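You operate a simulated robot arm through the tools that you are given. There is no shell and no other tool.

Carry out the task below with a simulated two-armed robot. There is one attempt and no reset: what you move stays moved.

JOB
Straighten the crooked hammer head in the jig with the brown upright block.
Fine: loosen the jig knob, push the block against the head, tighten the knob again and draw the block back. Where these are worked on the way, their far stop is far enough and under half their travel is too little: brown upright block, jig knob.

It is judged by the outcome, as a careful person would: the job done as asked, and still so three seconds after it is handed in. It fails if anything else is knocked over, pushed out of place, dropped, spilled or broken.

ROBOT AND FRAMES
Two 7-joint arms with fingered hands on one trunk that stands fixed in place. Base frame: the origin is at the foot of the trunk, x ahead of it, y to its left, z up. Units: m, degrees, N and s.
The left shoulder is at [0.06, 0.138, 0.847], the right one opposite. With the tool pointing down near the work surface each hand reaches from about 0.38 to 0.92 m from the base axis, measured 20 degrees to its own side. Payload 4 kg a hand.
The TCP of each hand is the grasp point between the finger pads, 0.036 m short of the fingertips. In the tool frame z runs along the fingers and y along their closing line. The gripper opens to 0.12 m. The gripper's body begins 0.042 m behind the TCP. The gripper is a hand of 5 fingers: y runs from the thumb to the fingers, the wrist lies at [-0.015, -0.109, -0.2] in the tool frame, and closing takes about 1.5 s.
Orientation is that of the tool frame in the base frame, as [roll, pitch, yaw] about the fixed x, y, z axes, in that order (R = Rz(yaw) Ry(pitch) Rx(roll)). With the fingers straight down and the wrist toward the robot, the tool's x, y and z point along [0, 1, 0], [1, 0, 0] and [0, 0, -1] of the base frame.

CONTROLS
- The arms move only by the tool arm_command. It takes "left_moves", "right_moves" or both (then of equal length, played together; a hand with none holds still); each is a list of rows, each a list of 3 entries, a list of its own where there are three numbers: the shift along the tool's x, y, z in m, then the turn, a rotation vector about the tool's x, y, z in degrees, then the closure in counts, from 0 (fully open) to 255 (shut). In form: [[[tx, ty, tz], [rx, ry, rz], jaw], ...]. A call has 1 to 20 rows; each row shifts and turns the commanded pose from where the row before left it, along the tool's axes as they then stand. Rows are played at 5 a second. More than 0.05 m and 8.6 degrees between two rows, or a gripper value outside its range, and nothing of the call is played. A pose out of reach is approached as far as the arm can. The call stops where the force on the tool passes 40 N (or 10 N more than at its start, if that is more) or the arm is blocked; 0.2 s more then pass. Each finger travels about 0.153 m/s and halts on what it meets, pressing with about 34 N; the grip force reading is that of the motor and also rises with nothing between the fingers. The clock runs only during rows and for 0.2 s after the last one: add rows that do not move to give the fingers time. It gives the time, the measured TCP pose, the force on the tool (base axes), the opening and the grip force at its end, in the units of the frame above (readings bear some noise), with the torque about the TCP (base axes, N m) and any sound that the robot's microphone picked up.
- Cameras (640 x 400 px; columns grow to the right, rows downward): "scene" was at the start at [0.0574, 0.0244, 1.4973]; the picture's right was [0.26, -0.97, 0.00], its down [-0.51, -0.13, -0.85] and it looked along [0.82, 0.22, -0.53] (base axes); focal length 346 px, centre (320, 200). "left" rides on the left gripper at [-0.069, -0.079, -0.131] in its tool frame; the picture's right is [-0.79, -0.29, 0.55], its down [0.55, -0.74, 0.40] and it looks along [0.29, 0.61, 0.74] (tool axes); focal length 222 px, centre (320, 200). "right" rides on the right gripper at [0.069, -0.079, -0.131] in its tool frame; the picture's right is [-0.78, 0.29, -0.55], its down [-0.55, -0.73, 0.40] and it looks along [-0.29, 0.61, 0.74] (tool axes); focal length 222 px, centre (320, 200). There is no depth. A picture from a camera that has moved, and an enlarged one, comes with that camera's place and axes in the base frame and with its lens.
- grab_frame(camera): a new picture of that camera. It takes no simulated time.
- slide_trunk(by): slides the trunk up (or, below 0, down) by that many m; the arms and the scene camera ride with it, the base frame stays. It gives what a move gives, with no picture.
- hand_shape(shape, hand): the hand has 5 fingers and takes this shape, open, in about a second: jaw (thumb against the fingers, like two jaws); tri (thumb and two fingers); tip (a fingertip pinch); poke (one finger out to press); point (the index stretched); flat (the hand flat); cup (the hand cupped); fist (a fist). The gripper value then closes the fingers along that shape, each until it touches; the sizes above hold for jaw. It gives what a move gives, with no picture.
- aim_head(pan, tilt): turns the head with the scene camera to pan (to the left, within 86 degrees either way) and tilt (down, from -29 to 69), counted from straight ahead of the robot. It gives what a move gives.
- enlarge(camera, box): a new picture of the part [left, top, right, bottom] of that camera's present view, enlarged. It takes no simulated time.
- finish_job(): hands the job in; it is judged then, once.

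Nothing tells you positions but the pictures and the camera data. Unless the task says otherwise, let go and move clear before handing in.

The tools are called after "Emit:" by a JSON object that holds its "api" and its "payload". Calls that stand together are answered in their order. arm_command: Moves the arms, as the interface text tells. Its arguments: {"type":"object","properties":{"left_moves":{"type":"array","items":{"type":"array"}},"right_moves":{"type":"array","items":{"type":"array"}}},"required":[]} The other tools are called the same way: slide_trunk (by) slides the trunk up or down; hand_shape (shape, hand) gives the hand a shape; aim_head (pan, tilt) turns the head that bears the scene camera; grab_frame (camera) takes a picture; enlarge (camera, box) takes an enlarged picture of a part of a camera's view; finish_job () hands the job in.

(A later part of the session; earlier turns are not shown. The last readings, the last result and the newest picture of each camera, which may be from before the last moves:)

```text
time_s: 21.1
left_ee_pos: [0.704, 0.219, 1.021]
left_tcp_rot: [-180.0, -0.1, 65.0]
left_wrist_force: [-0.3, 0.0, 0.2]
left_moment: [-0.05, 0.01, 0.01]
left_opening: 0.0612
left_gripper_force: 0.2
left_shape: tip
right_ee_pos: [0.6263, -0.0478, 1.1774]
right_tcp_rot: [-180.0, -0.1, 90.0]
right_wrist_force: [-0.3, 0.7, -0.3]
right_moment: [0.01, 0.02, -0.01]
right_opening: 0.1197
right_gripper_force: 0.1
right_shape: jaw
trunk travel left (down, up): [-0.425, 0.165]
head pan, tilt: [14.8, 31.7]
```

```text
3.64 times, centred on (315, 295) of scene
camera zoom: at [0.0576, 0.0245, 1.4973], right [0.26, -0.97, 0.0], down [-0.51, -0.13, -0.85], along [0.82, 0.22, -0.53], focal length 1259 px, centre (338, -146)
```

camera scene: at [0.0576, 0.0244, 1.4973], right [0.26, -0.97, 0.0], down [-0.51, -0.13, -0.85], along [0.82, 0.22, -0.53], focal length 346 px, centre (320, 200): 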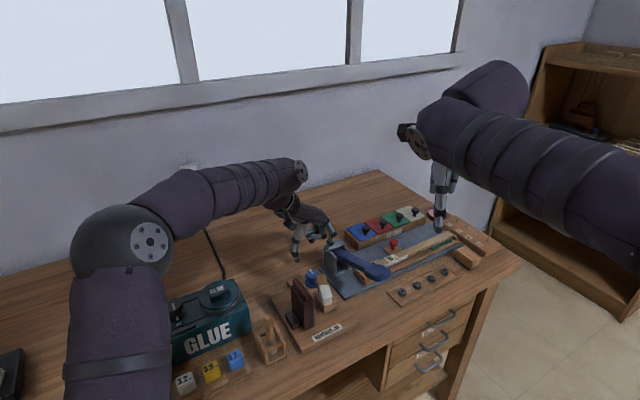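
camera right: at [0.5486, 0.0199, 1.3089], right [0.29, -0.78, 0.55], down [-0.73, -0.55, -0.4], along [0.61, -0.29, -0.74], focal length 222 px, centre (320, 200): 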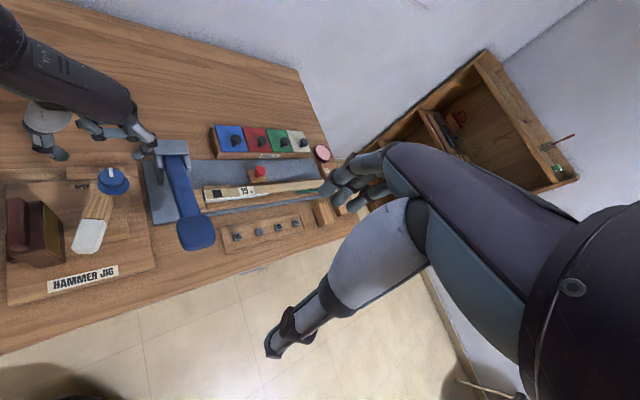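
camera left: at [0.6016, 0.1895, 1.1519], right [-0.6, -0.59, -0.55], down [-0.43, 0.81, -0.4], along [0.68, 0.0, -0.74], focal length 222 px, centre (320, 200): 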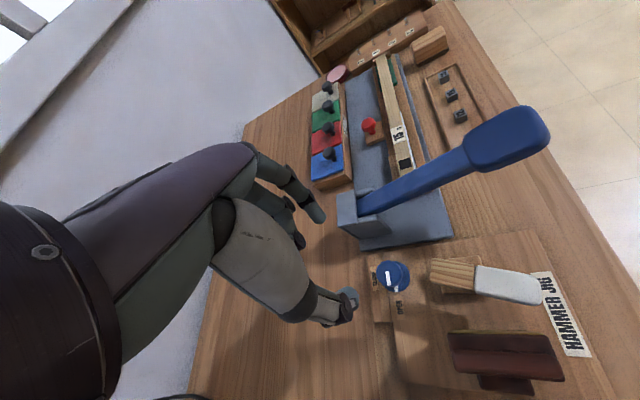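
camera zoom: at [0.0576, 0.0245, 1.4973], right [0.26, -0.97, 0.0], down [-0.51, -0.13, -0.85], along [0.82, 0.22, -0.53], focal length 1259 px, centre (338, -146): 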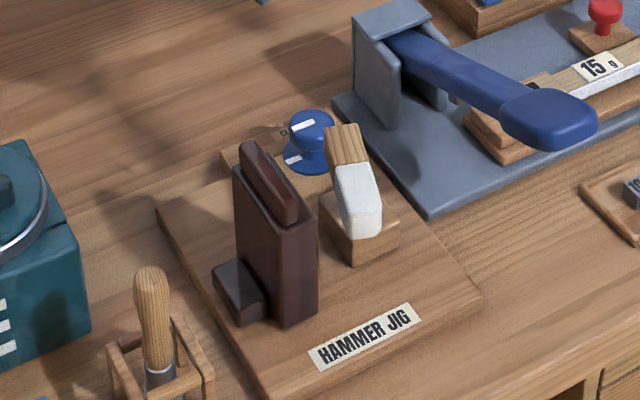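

The knob now points to OPEN. Next I'll hover over the ridge on top of the brown block at yaw 45°, so that the closing line lies along the block's slide direction.

Emit:
{"api": "arm_command", "payload": {"left_moves": [[[0, 0, 0], [0, 0, 6.67], 125], [[0, 0, 0], [0, 0, 6.67], 125], [[0, 0, 0], [0, 0, 6.66], 125], [[-0.024, -0.01945, 0.005], [0, 0, 0], 125], [[-0.024, -0.01945, 0.005], [0, 0, 0], 125], [[-0.024, -0.01945, 0.005], [0, 0, 0], 125], [[-0.024, -0.01945, 0.005], [0, 0, 0], 125], [[0, 0, 0], [0, 0, 0], 125]]}}

Emit:
{"api": "enlarge", "payload": {"camera": "left", "box": [270, 150, 470, 350]}}

Emit:
{"api": "enlarge", "payload": {"camera": "right", "box": [0, 140, 170, 310]}}

Emit:
{"api": "enlarge", "payload": {"camera": "scene", "box": [260, 220, 370, 350]}}

```text
time_s: 22.9
left_ee_pos: [0.5773, 0.207, 1.0023]
left_tcp_rot: [-180.0, 0.1, 45.0]
left_wrist_force: [0.0, -0.1, 0.8]
left_moment: [0.01, 0.0, -0.01]
left_opening: 0.0611
left_gripper_force: 0.0
left_shape: tip
right_ee_pos: [0.6267, -0.0483, 1.1775]
right_tcp_rot: [179.9, 0.0, 90.0]
right_wrist_force: [-0.4, 1.2, 0.0]
right_moment: [-0.03, 0.05, -0.01]
right_opening: 0.1198
right_gripper_force: 0.0
right_shape: jaw
trunk travel left (down, up): [-0.425, 0.165]
head pan, tilt: [14.8, 31.7]
```

```text
2.00 times, centred on (370, 250) of left
camera zoom: at [0.4717, 0.2142, 1.1311], right [-0.76, -0.35, -0.55], down [-0.13, 0.91, -0.4], along [0.64, -0.23, -0.74], focal length 444 px, centre (220, 100)
```

zoom: 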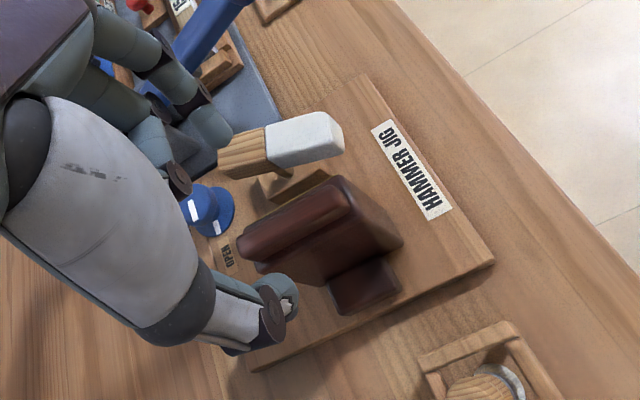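

```text
2.35 times, centred on (85, 225) of right
camera zoom: at [0.5487, 0.0199, 1.3088], right [0.29, -0.78, 0.55], down [-0.73, -0.55, -0.4], along [0.61, -0.29, -0.74], focal length 523 px, centre (873, 141)
```

zoom: 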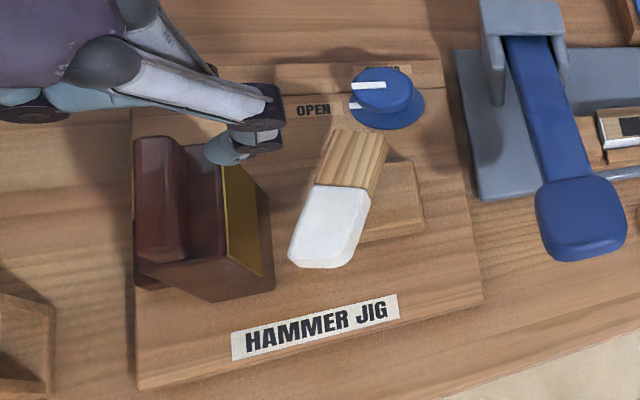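

```text
3.08 times, centred on (315, 285) of scene
camera zoom: at [0.0578, 0.0244, 1.4973], right [0.26, -0.97, 0.0], down [-0.51, -0.13, -0.85], along [0.82, 0.22, -0.53], focal length 1065 px, centre (335, -62)
```

zoom: 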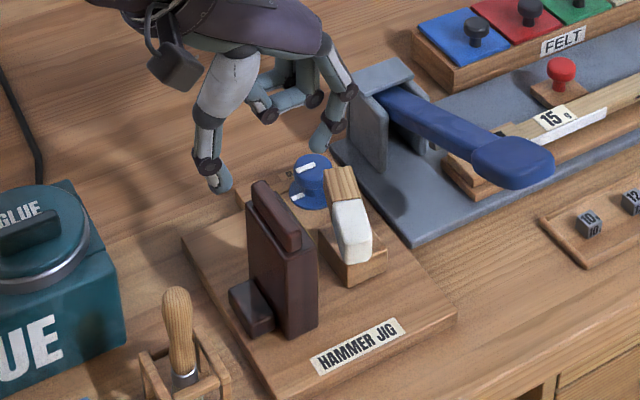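

The ridge centre is about [0.579, 0.2065] with its top at z≈0.918 and the block body top at ≈0.902. I'll centre on it and descend until the fingertips are at about z 0.908.

Emit:
{"api": "arm_command", "payload": {"left_moves": [[[0.001, 0.003, 0.02], [0, 0, 0], 125], [[0, 0, 0.02], [0, 0, 0], 125], [[0, 0, 0.01], [0, 0, 0], 125], [[0, 0, 0.008], [0, 0, 0], 125], [[0, 0, 0], [0, 0, 0], 125]]}}

Emit:
{"api": "enlarge", "payload": {"camera": "left", "box": [270, 150, 470, 350]}}

Emit:
{"api": "enlarge", "payload": {"camera": "right", "box": [0, 160, 130, 290]}}

Emit:
{"api": "enlarge", "payload": {"camera": "scene", "box": [270, 240, 350, 340]}}

```text
time_s: 24.1
left_ee_pos: [0.582, 0.2037, 0.9445]
left_tcp_rot: [180.0, 0.0, 45.1]
left_wrist_force: [0.5, 0.1, -0.4]
left_moment: [0.01, -0.02, 0.0]
left_opening: 0.0609
left_gripper_force: 0.0
left_shape: tip
right_ee_pos: [0.627, -0.0484, 1.1778]
right_tcp_rot: [-180.0, -0.1, 89.9]
right_wrist_force: [-1.0, -1.0, -0.1]
right_moment: [-0.01, 0.03, 0.0]
right_opening: 0.1196
right_gripper_force: 0.2
right_shape: jaw
trunk travel left (down, up): [-0.425, 0.165]
head pan, tilt: [14.8, 31.7]
```

```text
2.00 times, centred on (370, 250) of left
camera zoom: at [0.4754, 0.211, 1.0745], right [-0.76, -0.35, -0.55], down [-0.13, 0.91, -0.4], along [0.64, -0.23, -0.74], focal length 444 px, centre (220, 100)
```

zoom: 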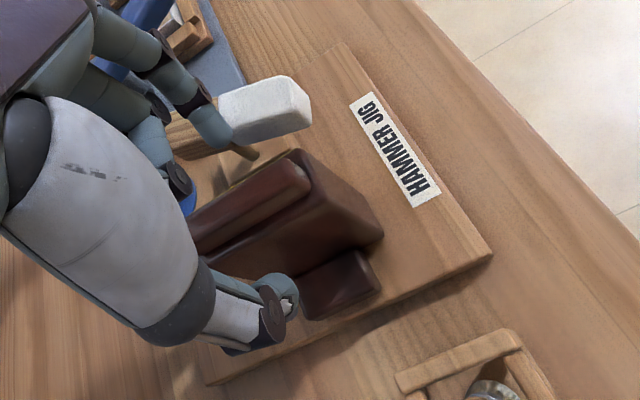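

```text
3.08 times, centred on (65, 225) of right
camera zoom: at [0.5484, 0.0199, 1.309], right [0.29, -0.78, 0.55], down [-0.73, -0.55, -0.4], along [0.61, -0.29, -0.74], focal length 684 px, centre (1105, 123)
```

zoom: 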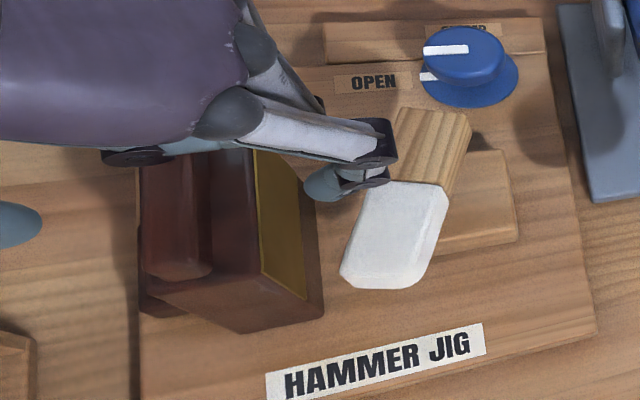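

```text
4.00 times, centred on (310, 290) of scene
camera zoom: at [0.0575, 0.0244, 1.4973], right [0.26, -0.97, 0.0], down [-0.51, -0.13, -0.85], along [0.82, 0.22, -0.53], focal length 1384 px, centre (360, -160)
```

zoom: 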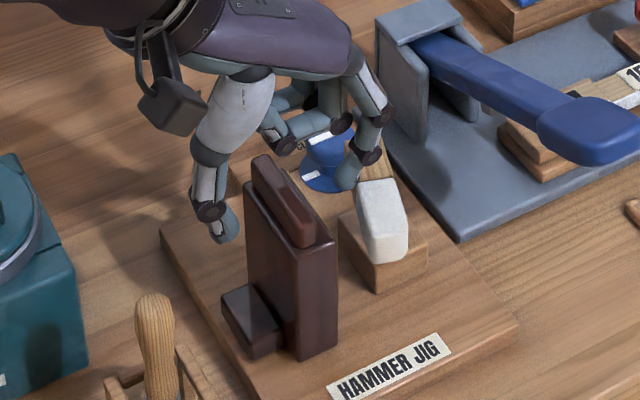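

The thumb and index straddle the ridge well. I'll close on it.

Emit:
{"api": "arm_command", "payload": {"left_moves": [[[0, 0, 0.001], [0, 0, 0], 160], [[0, 0, 0], [0, 0, 0], 190], [[0, 0, 0], [0, 0, 0], 220], [[0, 0, 0], [0, 0, 0], 245], [[0, 0, 0], [0, 0, 0], 245], [[0, 0, 0], [0, 0, 0], 245], [[0, 0, 0], [0, 0, 0], 245]]}}

Emit:
{"api": "enlarge", "payload": {"camera": "left", "box": [270, 150, 470, 350]}}

Emit:
{"api": "enlarge", "payload": {"camera": "right", "box": [0, 160, 130, 290]}}

Emit:
{"api": "enlarge", "payload": {"camera": "scene", "box": [270, 240, 350, 340]}}

```text
time_s: 25.7
left_ee_pos: [0.583, 0.2038, 0.943]
left_tcp_rot: [-180.0, 0.1, 44.9]
left_wrist_force: [-0.9, 0.2, 2.5]
left_moment: [-0.02, -0.07, -0.01]
left_opening: 0.0093
left_gripper_force: 34.2
left_shape: tip
right_ee_pos: [0.6257, -0.0482, 1.1779]
right_tcp_rot: [179.9, 0.1, 90.0]
right_wrist_force: [-0.2, -0.1, 0.5]
right_moment: [0.01, 0.01, 0.0]
right_opening: 0.12
right_gripper_force: 0.1
right_shape: jaw
trunk travel left (down, up): [-0.425, 0.165]
head pan, tilt: [14.8, 31.7]
```

```text
2.00 times, centred on (370, 250) of left
camera zoom: at [0.4753, 0.2111, 1.0734], right [-0.76, -0.35, -0.55], down [-0.13, 0.91, -0.4], along [0.64, -0.23, -0.74], focal length 444 px, centre (220, 100)
```

zoom: 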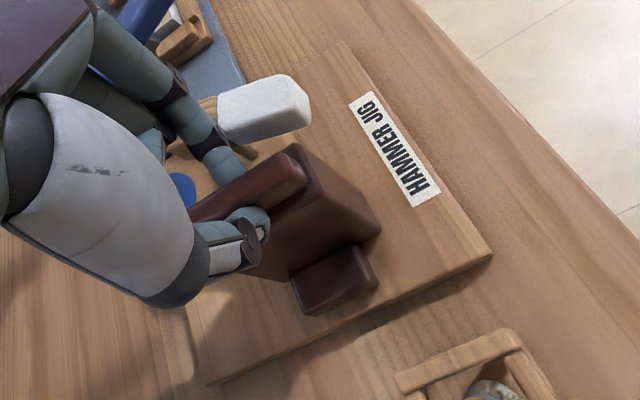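

```text
3.08 times, centred on (65, 225) of right
camera zoom: at [0.5482, 0.0199, 1.3091], right [0.29, -0.78, 0.55], down [-0.73, -0.55, -0.4], along [0.61, -0.29, -0.74], focal length 684 px, centre (1105, 123)
```

zoom: 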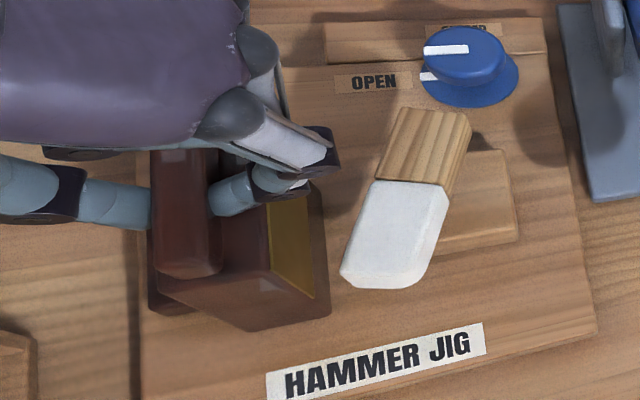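

```text
4.00 times, centred on (310, 290) of scene
camera zoom: at [0.0572, 0.0243, 1.4973], right [0.26, -0.97, 0.0], down [-0.51, -0.13, -0.85], along [0.82, 0.22, -0.53], focal length 1384 px, centre (360, -160)
```

zoom: 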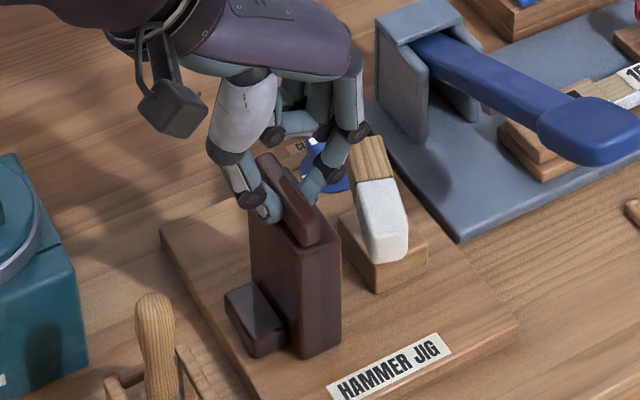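

The ridge is held (9 mm opening, 34 N) and the fingertips sit just above the block's top. I'll push along +tool-y in small steps towards the head.

Emit:
{"api": "arm_command", "payload": {"left_moves": [[[0, 0.003, 0], [0, 0, 0], 245], [[0, 0.003, 0], [0, 0, 0], 245], [[0, 0.003, 0], [0, 0, 0], 245], [[0, 0.003, 0], [0, 0, 0], 245], [[0, 0.003, 0], [0, 0, 0], 245], [[0, 0.003, 0], [0, 0, 0], 245]]}}

Emit:
{"api": "enlarge", "payload": {"camera": "right", "box": [0, 160, 130, 290]}}

Emit:
{"api": "enlarge", "payload": {"camera": "scene", "box": [270, 240, 350, 340]}}

```text
time_s: 27.1
left_ee_pos: [0.5942, 0.1918, 0.9442]
left_tcp_rot: [179.8, -0.1, 45.0]
left_wrist_force: [-0.4, 0.8, 8.5]
left_moment: [0.01, 0.0, -0.01]
left_opening: 0.0092
left_gripper_force: 33.8
left_shape: tip
right_ee_pos: [0.6276, -0.048, 1.1785]
right_tcp_rot: [180.0, 0.1, 89.9]
right_wrist_force: [-1.4, -0.7, -0.5]
right_moment: [-0.01, -0.02, -0.01]
right_opening: 0.1196
right_gripper_force: 0.0
right_shape: jaw
trunk travel left (down, up): [-0.425, 0.165]
head pan, tilt: [14.8, 31.7]
```

```text
3.08 times, centred on (65, 225) of right
camera zoom: at [0.5479, 0.0198, 1.3093], right [0.29, -0.78, 0.55], down [-0.73, -0.55, -0.4], along [0.61, -0.29, -0.74], focal length 684 px, centre (1105, 123)
```

zoom: 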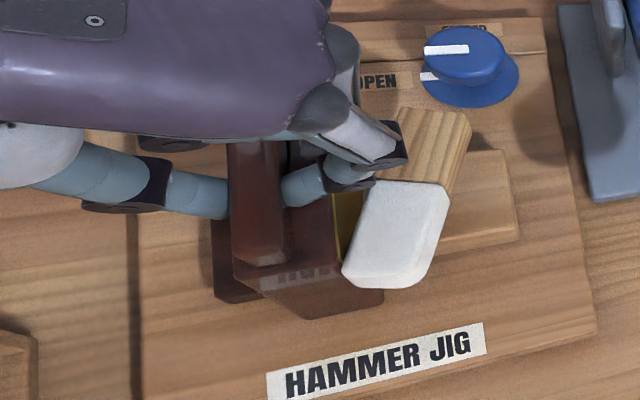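

```text
4.00 times, centred on (310, 290) of scene
camera zoom: at [0.0569, 0.0242, 1.4974], right [0.26, -0.97, 0.0], down [-0.51, -0.13, -0.85], along [0.82, 0.22, -0.53], focal length 1384 px, centre (360, -160)
```

zoom: 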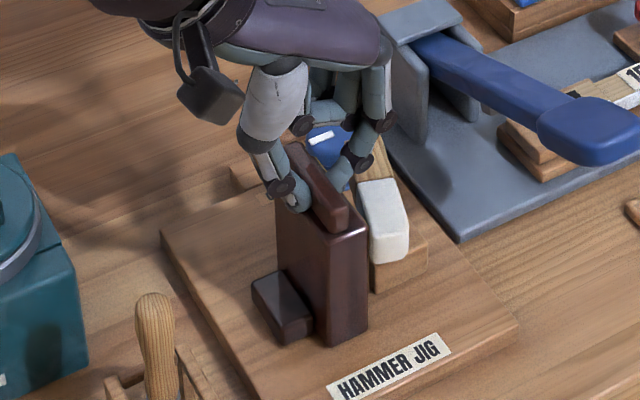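

The block slid 18 mm freely and is about to touch the felt. I'll keep pushing in small steps until it meets its stop or the head resists.

Emit:
{"api": "arm_command", "payload": {"left_moves": [[[0, 0.002, -0.001], [0, 0, 0], 245], [[0, 0.002, 0], [0, 0, 0], 245], [[0, 0.002, 0], [0, 0, 0], 245], [[0, 0.002, 0], [0, 0, 0], 245]]}}

Emit:
{"api": "enlarge", "payload": {"camera": "right", "box": [0, 160, 130, 290]}}

Emit:
{"api": "enlarge", "payload": {"camera": "scene", "box": [270, 240, 350, 340]}}

```text
time_s: 28.1
left_ee_pos: [0.6009, 0.1859, 0.9435]
left_tcp_rot: [-179.9, 0.0, 45.0]
left_wrist_force: [-1.2, -1.1, 3.1]
left_moment: [-0.01, -0.01, 0.02]
left_opening: 0.0089
left_gripper_force: 33.8
left_shape: tip
right_ee_pos: [0.6269, -0.0495, 1.1784]
right_tcp_rot: [-180.0, 0.0, 90.0]
right_wrist_force: [-0.1, 1.1, -0.1]
right_moment: [0.02, 0.01, -0.02]
right_opening: 0.1196
right_gripper_force: 0.1
right_shape: jaw
trunk travel left (down, up): [-0.425, 0.165]
head pan, tilt: [14.8, 31.7]
```

```text
3.08 times, centred on (65, 225) of right
camera zoom: at [0.5482, 0.0198, 1.309], right [0.29, -0.78, 0.55], down [-0.73, -0.55, -0.4], along [0.61, -0.29, -0.74], focal length 684 px, centre (1105, 123)
```

zoom: 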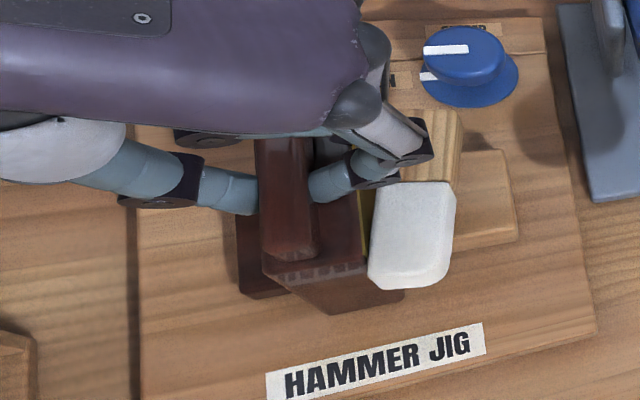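

```text
4.00 times, centred on (310, 290) of scene
camera zoom: at [0.0572, 0.0242, 1.4973], right [0.26, -0.97, 0.0], down [-0.51, -0.13, -0.85], along [0.82, 0.22, -0.53], focal length 1384 px, centre (360, -160)
```

zoom: 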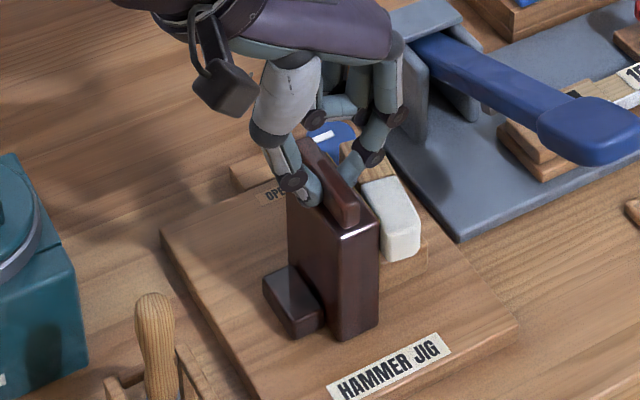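

The head is swinging straight as the block pushes it. I'll continue gently to the stop.

Emit:
{"api": "arm_command", "payload": {"left_moves": [[[0, 0.002, 0], [0, 0, 0], 245], [[0, 0.002, 0], [0, 0, 0], 245], [[0, 0.002, 0], [0, 0, 0], 245]]}}

Emit:
{"api": "enlarge", "payload": {"camera": "right", "box": [0, 160, 130, 290]}}

```text
time_s: 28.9
left_ee_pos: [0.6052, 0.1812, 0.9427]
left_tcp_rot: [180.0, 0.0, 45.0]
left_wrist_force: [0.7, 1.9, 0.8]
left_moment: [0.04, -0.03, 0.02]
left_opening: 0.0089
left_gripper_force: 34.3
left_shape: tip
right_ee_pos: [0.6266, -0.0479, 1.1771]
right_tcp_rot: [-180.0, 0.1, 90.0]
right_wrist_force: [-0.7, -0.2, 0.6]
right_moment: [-0.02, 0.01, 0.01]
right_opening: 0.1194
right_gripper_force: 0.0
right_shape: jaw
trunk travel left (down, up): [-0.425, 0.165]
head pan, tilt: [14.8, 31.7]
```

```text
3.08 times, centred on (65, 225) of right
camera zoom: at [0.5485, 0.0201, 1.3089], right [0.29, -0.78, 0.55], down [-0.73, -0.55, -0.4], along [0.61, -0.29, -0.74], focal length 684 px, centre (1105, 123)
```

zoom: 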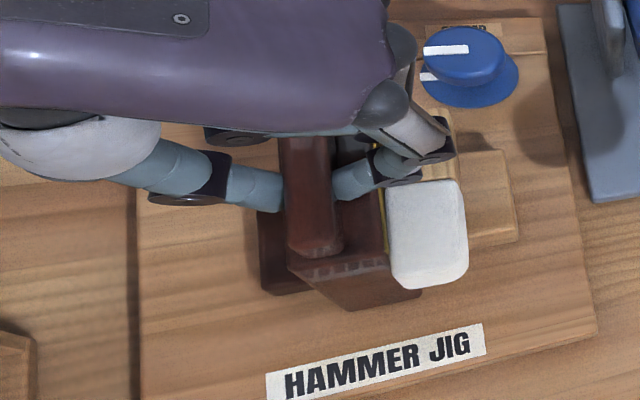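

Still moving freely and the head is nearly parallel to the block's face. I'll continue with finer steps.

Emit:
{"api": "arm_command", "payload": {"left_moves": [[[0, 0.0015, 0], [0, 0, 0], 245], [[0, 0.0015, 0], [0, 0, 0], 245], [[0, 0, 0], [0, 0, 0], 245]]}}

Emit:
{"api": "enlarge", "payload": {"camera": "right", "box": [0, 160, 130, 290]}}

Emit:
{"api": "enlarge", "payload": {"camera": "scene", "box": [270, 240, 350, 340]}}

```text
time_s: 29.7
left_ee_pos: [0.6069, 0.1801, 0.9426]
left_tcp_rot: [-179.8, -0.1, 44.9]
left_wrist_force: [-7.2, 6.6, -0.2]
left_moment: [0.2, 0.22, 0.02]
left_opening: 0.0092
left_gripper_force: 34.2
left_shape: tip
right_ee_pos: [0.626, -0.047, 1.1775]
right_tcp_rot: [179.9, 0.0, 90.1]
right_wrist_force: [0.4, -0.3, 0.6]
right_moment: [-0.02, 0.01, -0.02]
right_opening: 0.1198
right_gripper_force: 0.1
right_shape: jaw
trunk travel left (down, up): [-0.425, 0.165]
head pan, tilt: [14.8, 31.7]
```

```text
3.08 times, centred on (65, 225) of right
camera zoom: at [0.5477, 0.0209, 1.3092], right [0.29, -0.78, 0.55], down [-0.73, -0.55, -0.4], along [0.61, -0.29, -0.74], focal length 684 px, centre (1105, 123)
```

zoom: 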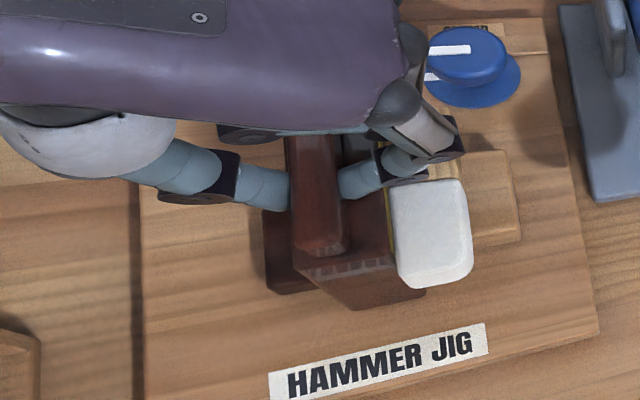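

```text
4.00 times, centred on (310, 290) of scene
camera zoom: at [0.0566, 0.0252, 1.4973], right [0.26, -0.97, 0.0], down [-0.51, -0.14, -0.85], along [0.82, 0.22, -0.53], focal length 1384 px, centre (360, -160)
```

zoom: 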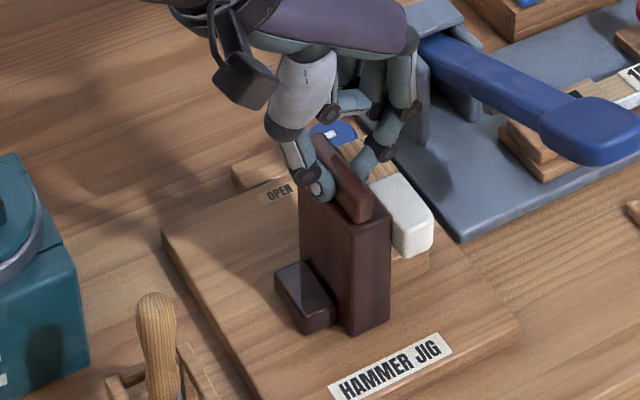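

Resistance has now risen to about 10 N along the slide direction, which suggests the stop. I'll press 2 mm more to be sure.

Emit:
{"api": "arm_command", "payload": {"left_moves": [[[0, 0.001, 0], [0, 0, 0], 245], [[0, 0.001, 0], [0, 0, 0], 245], [[0, 0, 0], [0, 0, 0], 245]]}}

Emit:
{"api": "enlarge", "payload": {"camera": "right", "box": [0, 160, 130, 290]}}

Emit:
{"api": "enlarge", "payload": {"camera": "left", "box": [240, 100, 440, 300]}}

```text
time_s: 30.5
left_ee_pos: [0.6069, 0.1784, 0.9424]
left_tcp_rot: [180.0, 0.0, 45.1]
left_wrist_force: [-10.1, 8.7, -3.7]
left_moment: [0.28, 0.3, 0.0]
left_opening: 0.0091
left_gripper_force: 34.0
left_shape: tip
right_ee_pos: [0.6255, -0.0474, 1.1788]
right_tcp_rot: [179.9, 0.0, 90.0]
right_wrist_force: [-0.9, 0.0, 0.2]
right_moment: [-0.03, -0.01, 0.02]
right_opening: 0.1197
right_gripper_force: 0.1
right_shape: jaw
trunk travel left (down, up): [-0.425, 0.165]
head pan, tilt: [14.8, 31.7]
```

```text
3.08 times, centred on (65, 225) of right
camera zoom: at [0.5477, 0.021, 1.3092], right [0.29, -0.78, 0.55], down [-0.73, -0.55, -0.4], along [0.61, -0.29, -0.74], focal length 684 px, centre (1105, 123)
```

zoom: 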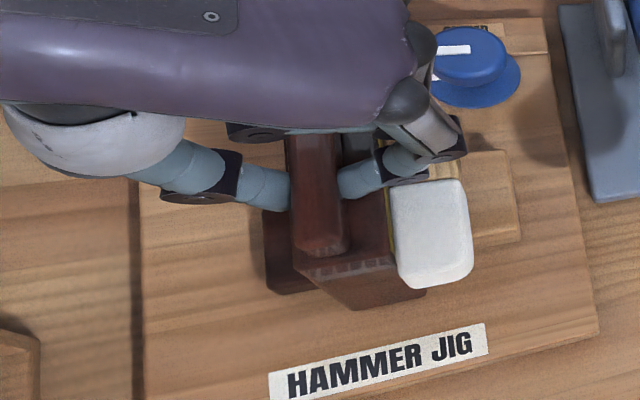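

```text
2.00 times, centred on (340, 200) of left
camera zoom: at [0.5011, 0.1859, 1.0738], right [-0.76, -0.35, -0.55], down [-0.13, 0.91, -0.4], along [0.64, -0.23, -0.74], focal length 444 px, centre (280, 200)
```

zoom: 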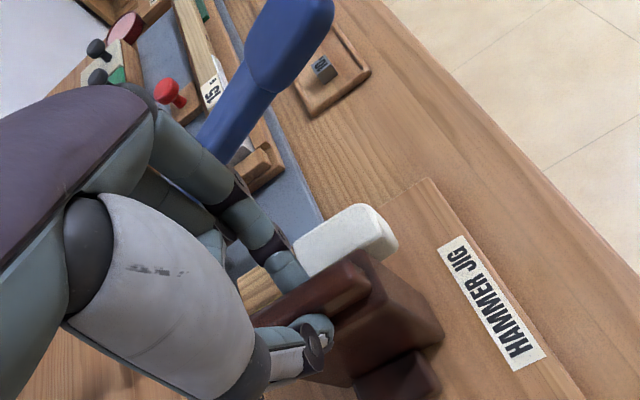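

The block is at its stop with the felt flush against its face. I'll release the ridge (small opening), lift clear and check that everything stays in place.

Emit:
{"api": "arm_command", "payload": {"left_moves": [[[0, -0.002, 0], [0, 0, 0], 215], [[0, 0, 0], [0, 0, 0], 175], [[0, 0, 0], [0, 0, 0], 165], [[0, 0, 0], [0, 0, 0], 165], [[0, 0, -0.015], [0, 0, 0], 165], [[0, 0, -0.03], [0, 0, 0], 165], [[0, 0, -0.035], [0, 0, 0], 125], [[0, 0, 0], [0, 0, 0], 125]]}}

Emit:
{"api": "enlarge", "payload": {"camera": "right", "box": [0, 140, 170, 310]}}

Emit:
{"api": "enlarge", "payload": {"camera": "scene", "box": [260, 230, 370, 340]}}

```text
time_s: 32.3
left_ee_pos: [0.6068, 0.1779, 1.0221]
left_tcp_rot: [-179.9, 0.0, 45.1]
left_wrist_force: [-0.1, 0.0, -0.2]
left_moment: [0.0, 0.0, 0.01]
left_opening: 0.0611
left_gripper_force: 0.1
left_shape: tip
right_ee_pos: [0.6273, -0.0477, 1.1774]
right_tcp_rot: [180.0, 0.0, 90.0]
right_wrist_force: [-0.8, -0.4, 0.0]
right_moment: [-0.01, 0.01, 0.0]
right_opening: 0.1198
right_gripper_force: 0.1
right_shape: jaw
trunk travel left (down, up): [-0.425, 0.165]
head pan, tilt: [14.8, 31.7]
```

```text
2.35 times, centred on (85, 225) of right
camera zoom: at [0.5485, 0.02, 1.3089], right [0.29, -0.78, 0.55], down [-0.73, -0.55, -0.4], along [0.61, -0.29, -0.74], focal length 523 px, centre (873, 141)
```

zoom: 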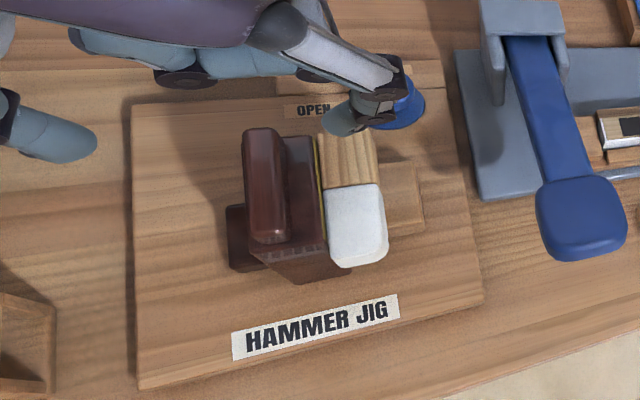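

```text
3.64 times, centred on (315, 285) of scene
camera zoom: at [0.0576, 0.0245, 1.4973], right [0.26, -0.97, 0.0], down [-0.51, -0.13, -0.85], along [0.82, 0.22, -0.53], focal length 1259 px, centre (338, -109)
```

zoom: 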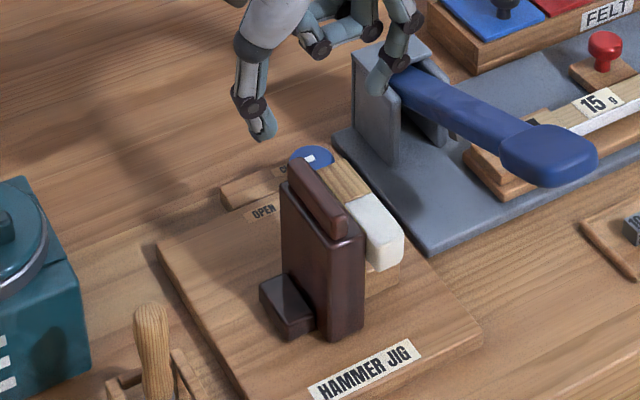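

The head is now straight and flush, and block and head stay put. I'll return above the knob at yaw 70° ready to tighten it clockwise.

Emit:
{"api": "arm_command", "payload": {"left_moves": [[[0.024, 0.0097, 0], [0, 0, 0], 115], [[0.024, 0.0097, 0], [0, 0, 0], 115], [[0.024, 0.0096, 0], [0, 0, 0], 115], [[0.024, 0.0096, 0], [0, 0, 0], 115], [[0, 0, 0.025], [0, 0, -6.25], 115], [[0, 0, 0.025], [0, 0, -6.25], 115], [[0, 0, 0.022], [0, 0, -6.25], 115], [[0, 0, 0], [0, 0, -6.25], 115], [[0, 0, 0], [0, 0, 0], 115]]}}

Emit:
{"api": "enlarge", "payload": {"camera": "left", "box": [280, 180, 440, 340]}}

Emit:
{"api": "enlarge", "payload": {"camera": "scene", "box": [260, 220, 370, 330]}}

```text
time_s: 34.3
left_ee_pos: [0.7009, 0.2212, 0.952]
left_tcp_rot: [-180.0, 0.0, 70.1]
left_wrist_force: [-0.5, -0.6, -0.1]
left_moment: [-0.02, 0.02, -0.01]
left_opening: 0.0656
left_gripper_force: 0.1
left_shape: tip
right_ee_pos: [0.6259, -0.0481, 1.179]
right_tcp_rot: [179.9, 0.1, 90.0]
right_wrist_force: [-0.1, -0.5, 0.2]
right_moment: [0.04, 0.01, 0.0]
right_opening: 0.1201
right_gripper_force: 0.0
right_shape: jaw
trunk travel left (down, up): [-0.425, 0.165]
head pan, tilt: [14.8, 31.7]
```

```text
2.50 times, centred on (360, 260) of left
camera zoom: at [0.6018, 0.183, 1.0812], right [-0.54, -0.64, -0.55], down [-0.5, 0.77, -0.4], along [0.67, 0.06, -0.74], focal length 555 px, centre (220, 50)
```

zoom: 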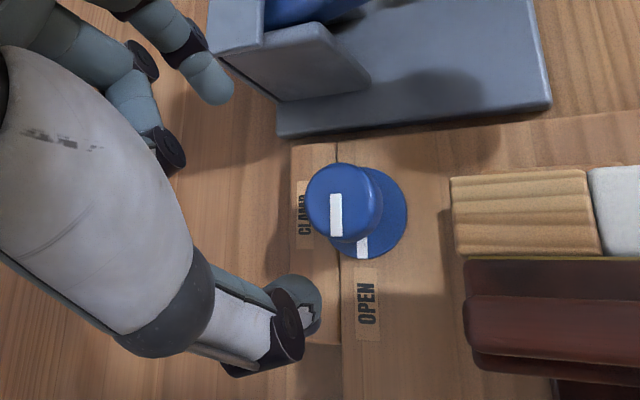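

```text
3.64 times, centred on (315, 275) of scene
camera zoom: at [0.0576, 0.0245, 1.4973], right [0.26, -0.97, 0.0], down [-0.51, -0.13, -0.85], along [0.82, 0.22, -0.53], focal length 1259 px, centre (338, -73)
```

zoom: 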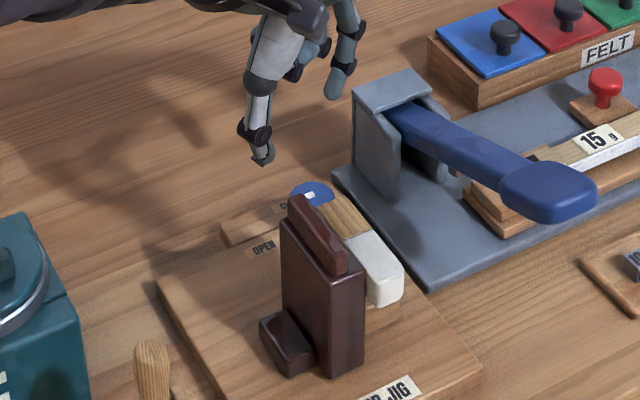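

The TCP is about 5 mm off the knob axis, so I'll correct that and descend to the same grip height as before.

Emit:
{"api": "arm_command", "payload": {"left_moves": [[[-0.0045, 0.003, 0], [0, 0, 0], 115], [[0, 0, 0.025], [0, 0, 0], 115], [[0, 0, 0.025], [0, 0, 0], 115], [[0, 0, 0.016], [0, 0, 0], 115], [[0, 0, 0.0155], [0, 0, 0], 115], [[0, 0, 0], [0, 0, 0], 115]]}}

Emit:
{"api": "enlarge", "payload": {"camera": "left", "box": [280, 180, 440, 340]}}

Emit:
{"api": "enlarge", "payload": {"camera": "right", "box": [30, 120, 170, 260]}}

```text
time_s: 35.7
left_ee_pos: [0.7026, 0.2157, 0.8686]
left_tcp_rot: [179.9, 0.0, 70.0]
left_wrist_force: [-0.2, 0.0, 0.3]
left_moment: [-0.02, 0.04, -0.01]
left_opening: 0.0657
left_gripper_force: 0.1
left_shape: tip
right_ee_pos: [0.6278, -0.0487, 1.1786]
right_tcp_rot: [-180.0, -0.1, 90.1]
right_wrist_force: [0.3, -0.3, 0.3]
right_moment: [0.02, 0.0, -0.01]
right_opening: 0.1199
right_gripper_force: 0.1
right_shape: jaw
trunk travel left (down, up): [-0.425, 0.165]
head pan, tilt: [14.8, 31.7]
```

```text
2.50 times, centred on (360, 260) of left
camera zoom: at [0.6036, 0.1773, 0.9995], right [-0.54, -0.64, -0.55], down [-0.5, 0.77, -0.4], along [0.67, 0.06, -0.74], focal length 555 px, centre (220, 50)
```

zoom: 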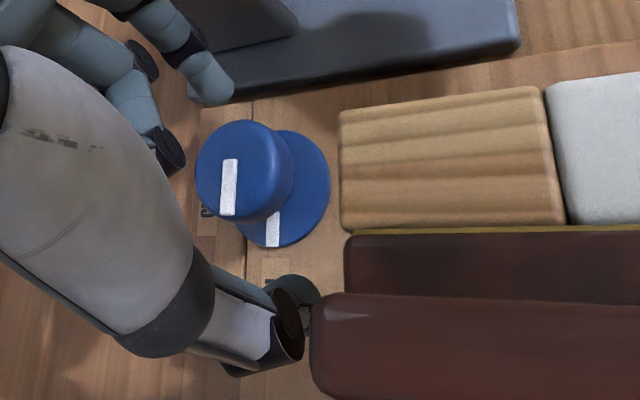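

```text
2.86 times, centred on (100, 190) of right
camera zoom: at [0.5484, 0.0199, 1.309], right [0.29, -0.78, 0.55], down [-0.73, -0.55, -0.4], along [0.61, -0.29, -0.74], focal length 635 px, centre (949, 229)
```

zoom: 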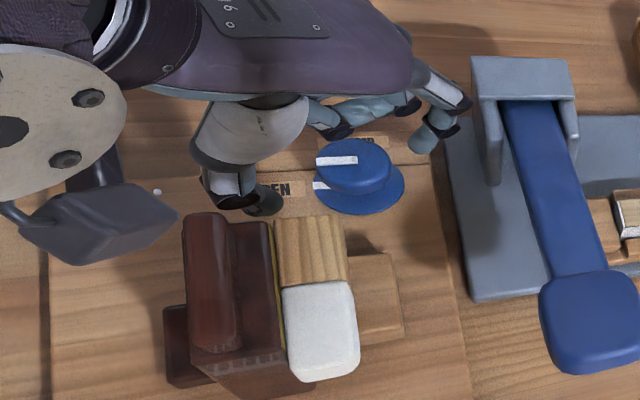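

Well centred and clear of the block. I'll raise 1.5 mm, close on the knob and turn it clockwise 50°.

Emit:
{"api": "arm_command", "payload": {"left_moves": [[[-0.001, 0, -0.0015], [0, 0, 0], 150], [[0, 0, 0], [0, 0, 0], 190], [[0, 0, 0], [0, 0, 0], 235], [[0, 0, 0], [0, 0, 0], 235], [[0, 0, 0], [0, 0, 0], 235], [[0, 0, 0], [0, 0, 0], 235], [[0, 0, 0], [0, 0, 0], 235], [[0, 0, 0], [0, 0, 5], 235], [[0, 0, 0], [0, 0, 5], 235], [[0, 0, 0], [0, 0, 5], 235], [[0, 0, 0], [0, 0, 5], 235], [[0, 0, 0], [0, 0, 5], 235], [[0, 0, 0], [0, 0, 5], 235], [[0, 0, 0], [0, 0, 5], 235], [[0, 0, 0], [0, 0, 5], 235], [[0, 0, 0], [0, 0, 5], 235], [[0, 0, 0], [0, 0, 5], 235]]}}

Emit:
{"api": "enlarge", "payload": {"camera": "left", "box": [280, 180, 440, 340]}}

Emit:
{"api": "enlarge", "payload": {"camera": "right", "box": [30, 120, 170, 260]}}

```text
time_s: 39.3
left_ee_pos: [0.7046, 0.2167, 0.8718]
left_tcp_rot: [180.0, -0.1, 19.9]
left_wrist_force: [1.1, 10.5, -2.8]
left_moment: [0.36, 0.02, 0.04]
left_opening: 0.0265
left_gripper_force: 33.5
left_shape: tip
right_ee_pos: [0.6272, -0.0477, 1.1773]
right_tcp_rot: [180.0, 0.0, 90.1]
right_wrist_force: [-0.1, 0.0, -0.3]
right_moment: [-0.02, 0.0, 0.0]
right_opening: 0.1198
right_gripper_force: 0.0
right_shape: jaw
trunk travel left (down, up): [-0.425, 0.165]
head pan, tilt: [14.8, 31.7]
```

```text
2.50 times, centred on (360, 260) of left
camera zoom: at [0.6096, 0.2665, 1.0014], right [-0.84, 0.01, -0.55], down [0.26, 0.88, -0.4], along [0.48, -0.48, -0.74], focal length 555 px, centre (220, 50)
```

zoom: 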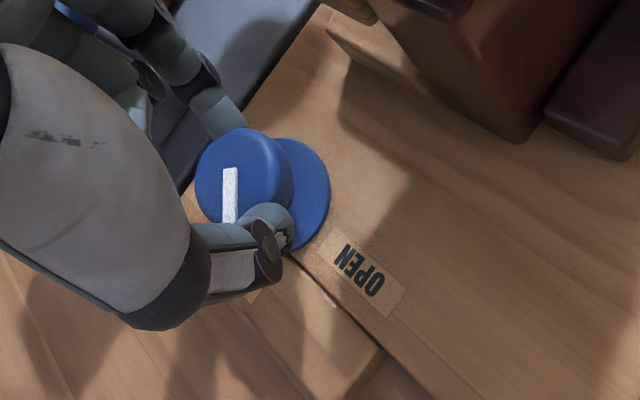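

```text
2.86 times, centred on (100, 190) of right
camera zoom: at [0.5488, 0.0212, 1.3088], right [0.29, -0.78, 0.55], down [-0.73, -0.55, -0.4], along [0.61, -0.29, -0.74], focal length 635 px, centre (949, 229)
```

zoom: 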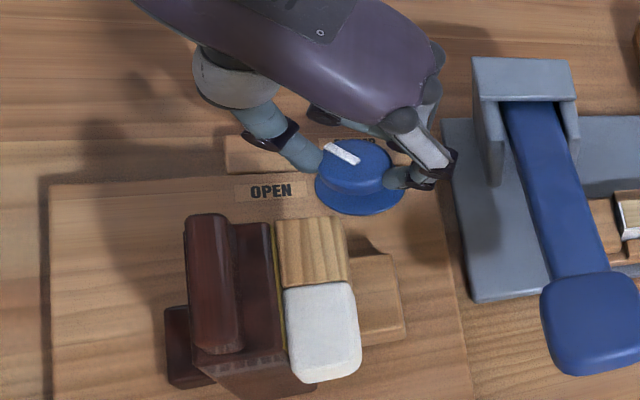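

The knob followed the 50° turn. Same again: open, rotate back to yaw 70°, regrip, with a small centring correction.

Emit:
{"api": "arm_command", "payload": {"left_moves": [[[0, 0, 0], [0, 0, 0], 125], [[0, 0, 0], [0, 0, 0], 125], [[0, 0, 0], [0, 0, 0], 125], [[0.001, -0.0025, 0], [0, 0, -6.25], 125], [[0, 0, 0], [0, 0, -6.25], 125], [[0, 0, 0], [0, 0, -6.25], 125], [[0, 0, 0], [0, 0, -6.25], 125], [[0, 0, 0], [0, 0, -6.25], 125], [[0, 0, 0], [0, 0, -6.25], 125], [[0, 0, 0], [0, 0, -6.25], 125], [[0, 0, 0], [0, 0, -6.25], 125], [[0, 0, 0], [0, 0, 0], 125], [[0, 0, 0], [0, 0, 0], 235], [[0, 0, 0], [0, 0, 0], 235], [[0, 0, 0], [0, 0, 0], 235], [[0, 0, 0], [0, 0, 0], 235], [[0, 0, 0], [0, 0, 0], 235], [[0, 0, 0], [0, 0, 0], 235]]}}

Emit:
{"api": "enlarge", "payload": {"camera": "left", "box": [280, 180, 440, 340]}}

Emit:
{"api": "enlarge", "payload": {"camera": "right", "box": [30, 120, 170, 260]}}

```text
time_s: 43.1
left_ee_pos: [0.7031, 0.2183, 0.872]
left_tcp_rot: [180.0, 0.0, 70.0]
left_wrist_force: [2.3, 2.3, 2.6]
left_moment: [0.05, -0.09, 0.02]
left_opening: 0.0261
left_gripper_force: 33.9
left_shape: tip
right_ee_pos: [0.6273, -0.0484, 1.1767]
right_tcp_rot: [-180.0, 0.0, 90.0]
right_wrist_force: [-0.1, -0.2, -0.1]
right_moment: [0.01, -0.03, -0.02]
right_opening: 0.1198
right_gripper_force: 0.0
right_shape: jaw
trunk travel left (down, up): [-0.425, 0.165]
head pan, tilt: [14.8, 31.7]
```

```text
2.50 times, centred on (360, 260) of left
camera zoom: at [0.6036, 0.1791, 1.0016], right [-0.54, -0.64, -0.55], down [-0.5, 0.77, -0.4], along [0.67, 0.06, -0.74], focal length 555 px, centre (220, 50)
```

zoom: 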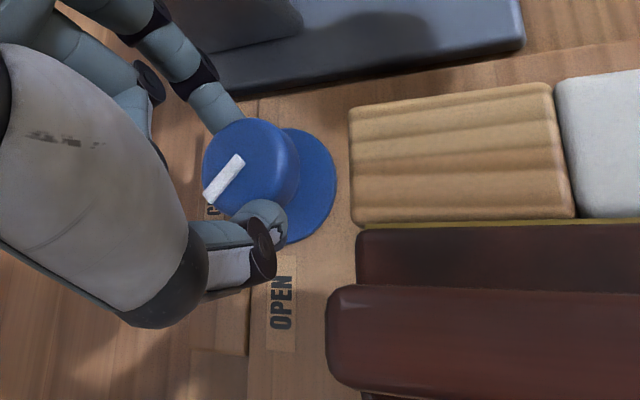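

```text
2.86 times, centred on (100, 190) of right
camera zoom: at [0.5485, 0.0201, 1.3089], right [0.29, -0.78, 0.55], down [-0.73, -0.55, -0.4], along [0.61, -0.29, -0.74], focal length 635 px, centre (949, 229)
```

zoom: 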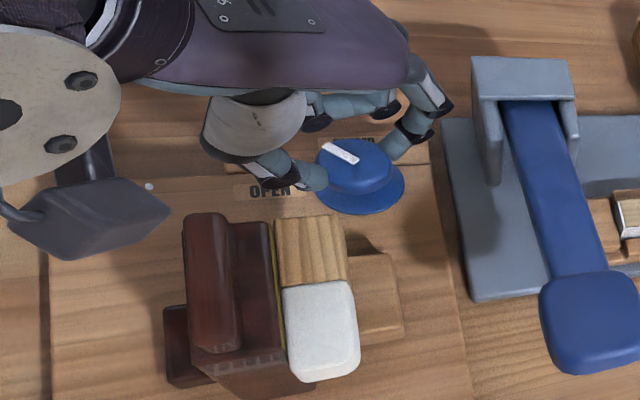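

Regripped with low side force. Now I'll turn clockwise 45° towards the CLAMP stop.

Emit:
{"api": "arm_command", "payload": {"left_moves": [[[0, 0, 0], [0, 0, 5], 240], [[0, 0, 0], [0, 0, 5], 240], [[0, 0, 0], [0, 0, 5], 240], [[0, 0, 0], [0, 0, 5], 240], [[0, 0, 0], [0, 0, 5], 240], [[0, 0, 0], [0, 0, 5], 240], [[0, 0, 0], [0, 0, 5], 240], [[0, 0, 0], [0, 0, 5], 240]]}}

Emit:
{"api": "enlarge", "payload": {"camera": "left", "box": [280, 180, 440, 340]}}

Emit:
{"api": "enlarge", "payload": {"camera": "right", "box": [30, 120, 170, 260]}}

```text
time_s: 44.9
left_ee_pos: [0.7031, 0.2181, 0.8721]
left_tcp_rot: [180.0, 0.0, 30.0]
left_wrist_force: [6.7, 5.7, 0.5]
left_moment: [0.1, -0.19, 0.08]
left_opening: 0.0265
left_gripper_force: 34.0
left_shape: tip
right_ee_pos: [0.6277, -0.0479, 1.1778]
right_tcp_rot: [179.9, 0.1, 90.1]
right_wrist_force: [1.0, 0.2, -0.1]
right_moment: [0.01, 0.02, 0.02]
right_opening: 0.1199
right_gripper_force: 0.0
right_shape: jaw
trunk travel left (down, up): [-0.425, 0.165]
head pan, tilt: [14.8, 31.7]
```

```text
2.50 times, centred on (360, 260) of left
camera zoom: at [0.6021, 0.2517, 1.0018], right [-0.83, -0.14, -0.55], down [0.11, 0.91, -0.4], along [0.55, -0.39, -0.74], focal length 555 px, centre (220, 50)
```

zoom: 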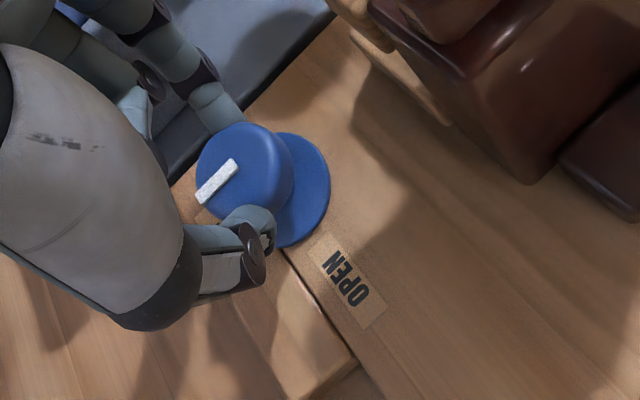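

```text
2.86 times, centred on (100, 190) of right
camera zoom: at [0.5491, 0.0204, 1.3087], right [0.29, -0.78, 0.55], down [-0.73, -0.55, -0.4], along [0.61, -0.29, -0.74], focal length 635 px, centre (949, 229)
```

zoom: 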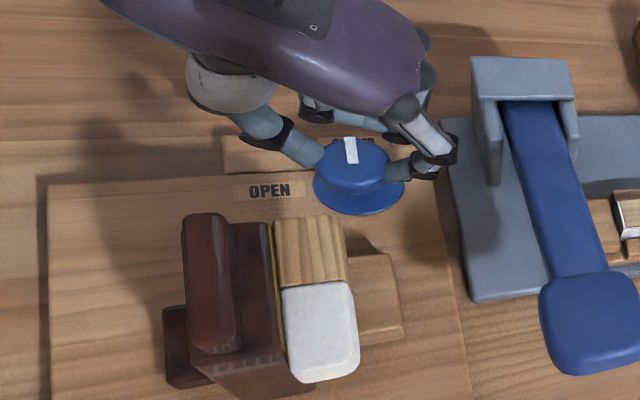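

Almost back at CLAMP with no stop torque yet. I'll continue another 10° to seat it.

Emit:
{"api": "arm_command", "payload": {"left_moves": [[[0, 0, 0], [0, 0, 4], 240], [[0, 0, 0], [0, 0, 4], 240], [[0, 0, 0], [0, 0, 2], 240], [[0, 0, 0], [0, 0, 0], 240]]}}

Emit:
{"api": "enlarge", "payload": {"camera": "left", "box": [280, 180, 440, 340]}}

Emit:
{"api": "enlarge", "payload": {"camera": "right", "box": [30, 120, 170, 260]}}

```text
time_s: 45.9
left_ee_pos: [0.7036, 0.2182, 0.8709]
left_tcp_rot: [180.0, -0.1, 20.0]
left_wrist_force: [12.0, 9.5, 5.6]
left_moment: [0.24, -0.32, 0.2]
left_opening: 0.0265
left_gripper_force: 33.9
left_shape: tip
right_ee_pos: [0.6285, -0.0483, 1.1779]
right_tcp_rot: [-180.0, 0.0, 90.0]
right_wrist_force: [-0.6, -0.2, 0.0]
right_moment: [-0.01, -0.02, 0.0]
right_opening: 0.1194
right_gripper_force: 0.0
right_shape: jaw
trunk travel left (down, up): [-0.425, 0.165]
head pan, tilt: [14.8, 31.7]
```

```text
2.50 times, centred on (360, 260) of left
camera zoom: at [0.6102, 0.2689, 1.0014], right [-0.84, 0.0, -0.55], down [0.27, 0.88, -0.4], along [0.48, -0.48, -0.74], focal length 555 px, centre (220, 50)
```

zoom: 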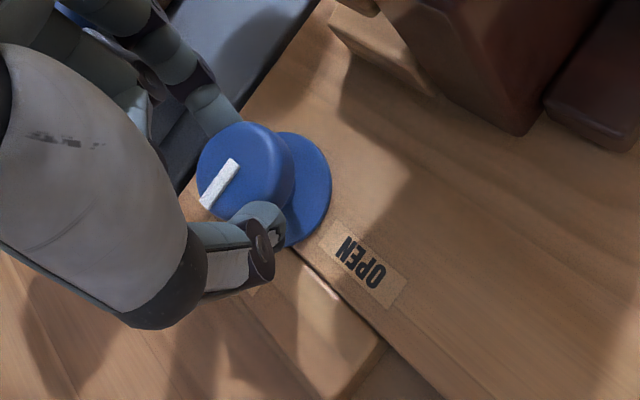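

```text
2.86 times, centred on (100, 190) of right
camera zoom: at [0.5491, 0.0206, 1.3087], right [0.29, -0.78, 0.55], down [-0.73, -0.55, -0.4], along [0.61, -0.29, -0.74], focal length 635 px, centre (949, 229)
```

zoom: 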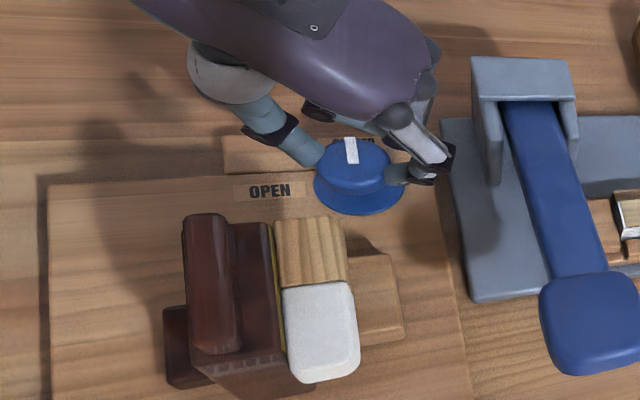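

The torque rose while the pointer stayed still, so the knob is at the CLAMP stop. I'll release it, lift, and inspect.

Emit:
{"api": "arm_command", "payload": {"left_moves": [[[0, 0, 0], [0, 0, 0], 125], [[0, 0, 0], [0, 0, 0], 125], [[0, 0, 0], [0, 0, 0], 125], [[0, 0, 0], [0, 0, 0], 125], [[0, 0, -0.03], [0, 0, 0], 125], [[0, 0, -0.04], [0, 0, 0], 125], [[0, 0, -0.04], [0, 0, 0], 125], [[0, 0, -0.04], [0, 0, 0], 125], [[0, 0, 0], [0, 0, 0], 125]]}}

Emit:
{"api": "enlarge", "payload": {"camera": "right", "box": [0, 140, 170, 310]}}

Emit:
{"api": "enlarge", "payload": {"camera": "left", "box": [300, 180, 540, 400]}}

```text
time_s: 47.9
left_ee_pos: [0.7021, 0.2178, 1.0229]
left_tcp_rot: [179.9, 0.0, 20.0]
left_wrist_force: [0.1, 0.9, 0.0]
left_moment: [0.01, 0.02, -0.02]
left_opening: 0.0611
left_gripper_force: 0.1
left_shape: tip
right_ee_pos: [0.627, -0.0482, 1.1777]
right_tcp_rot: [179.9, 0.0, 90.0]
right_wrist_force: [0.4, 0.0, 0.0]
right_moment: [-0.01, 0.05, 0.01]
right_opening: 0.1197
right_gripper_force: 0.0
right_shape: jaw
trunk travel left (down, up): [-0.425, 0.165]
head pan, tilt: [14.8, 31.7]
```

```text
2.35 times, centred on (85, 225) of right
camera zoom: at [0.5486, 0.0201, 1.3088], right [0.29, -0.78, 0.55], down [-0.73, -0.55, -0.4], along [0.61, -0.29, -0.74], focal length 523 px, centre (873, 141)
```

zoom: 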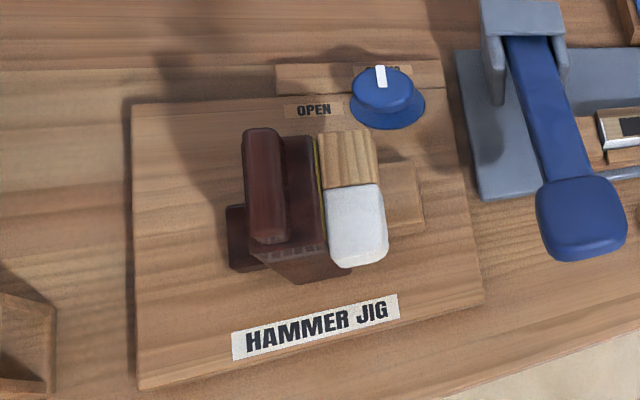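

```text
1.82 times, centred on (420, 290) of left
camera zoom: at [0.6082, 0.2684, 1.1529], right [-0.84, 0.0, -0.55], down [0.26, 0.88, -0.4], along [0.48, -0.48, -0.74], focal length 404 px, centre (138, 36)
```

zoom: 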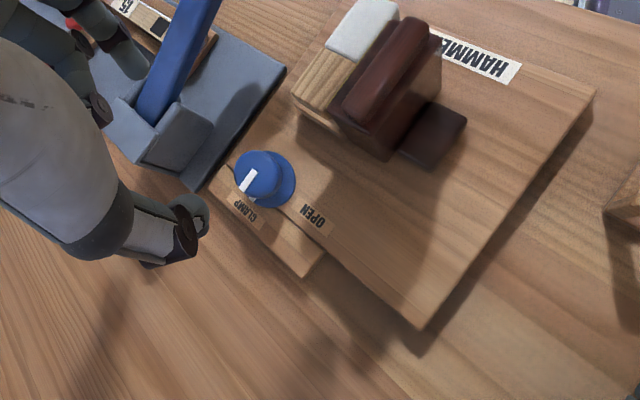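

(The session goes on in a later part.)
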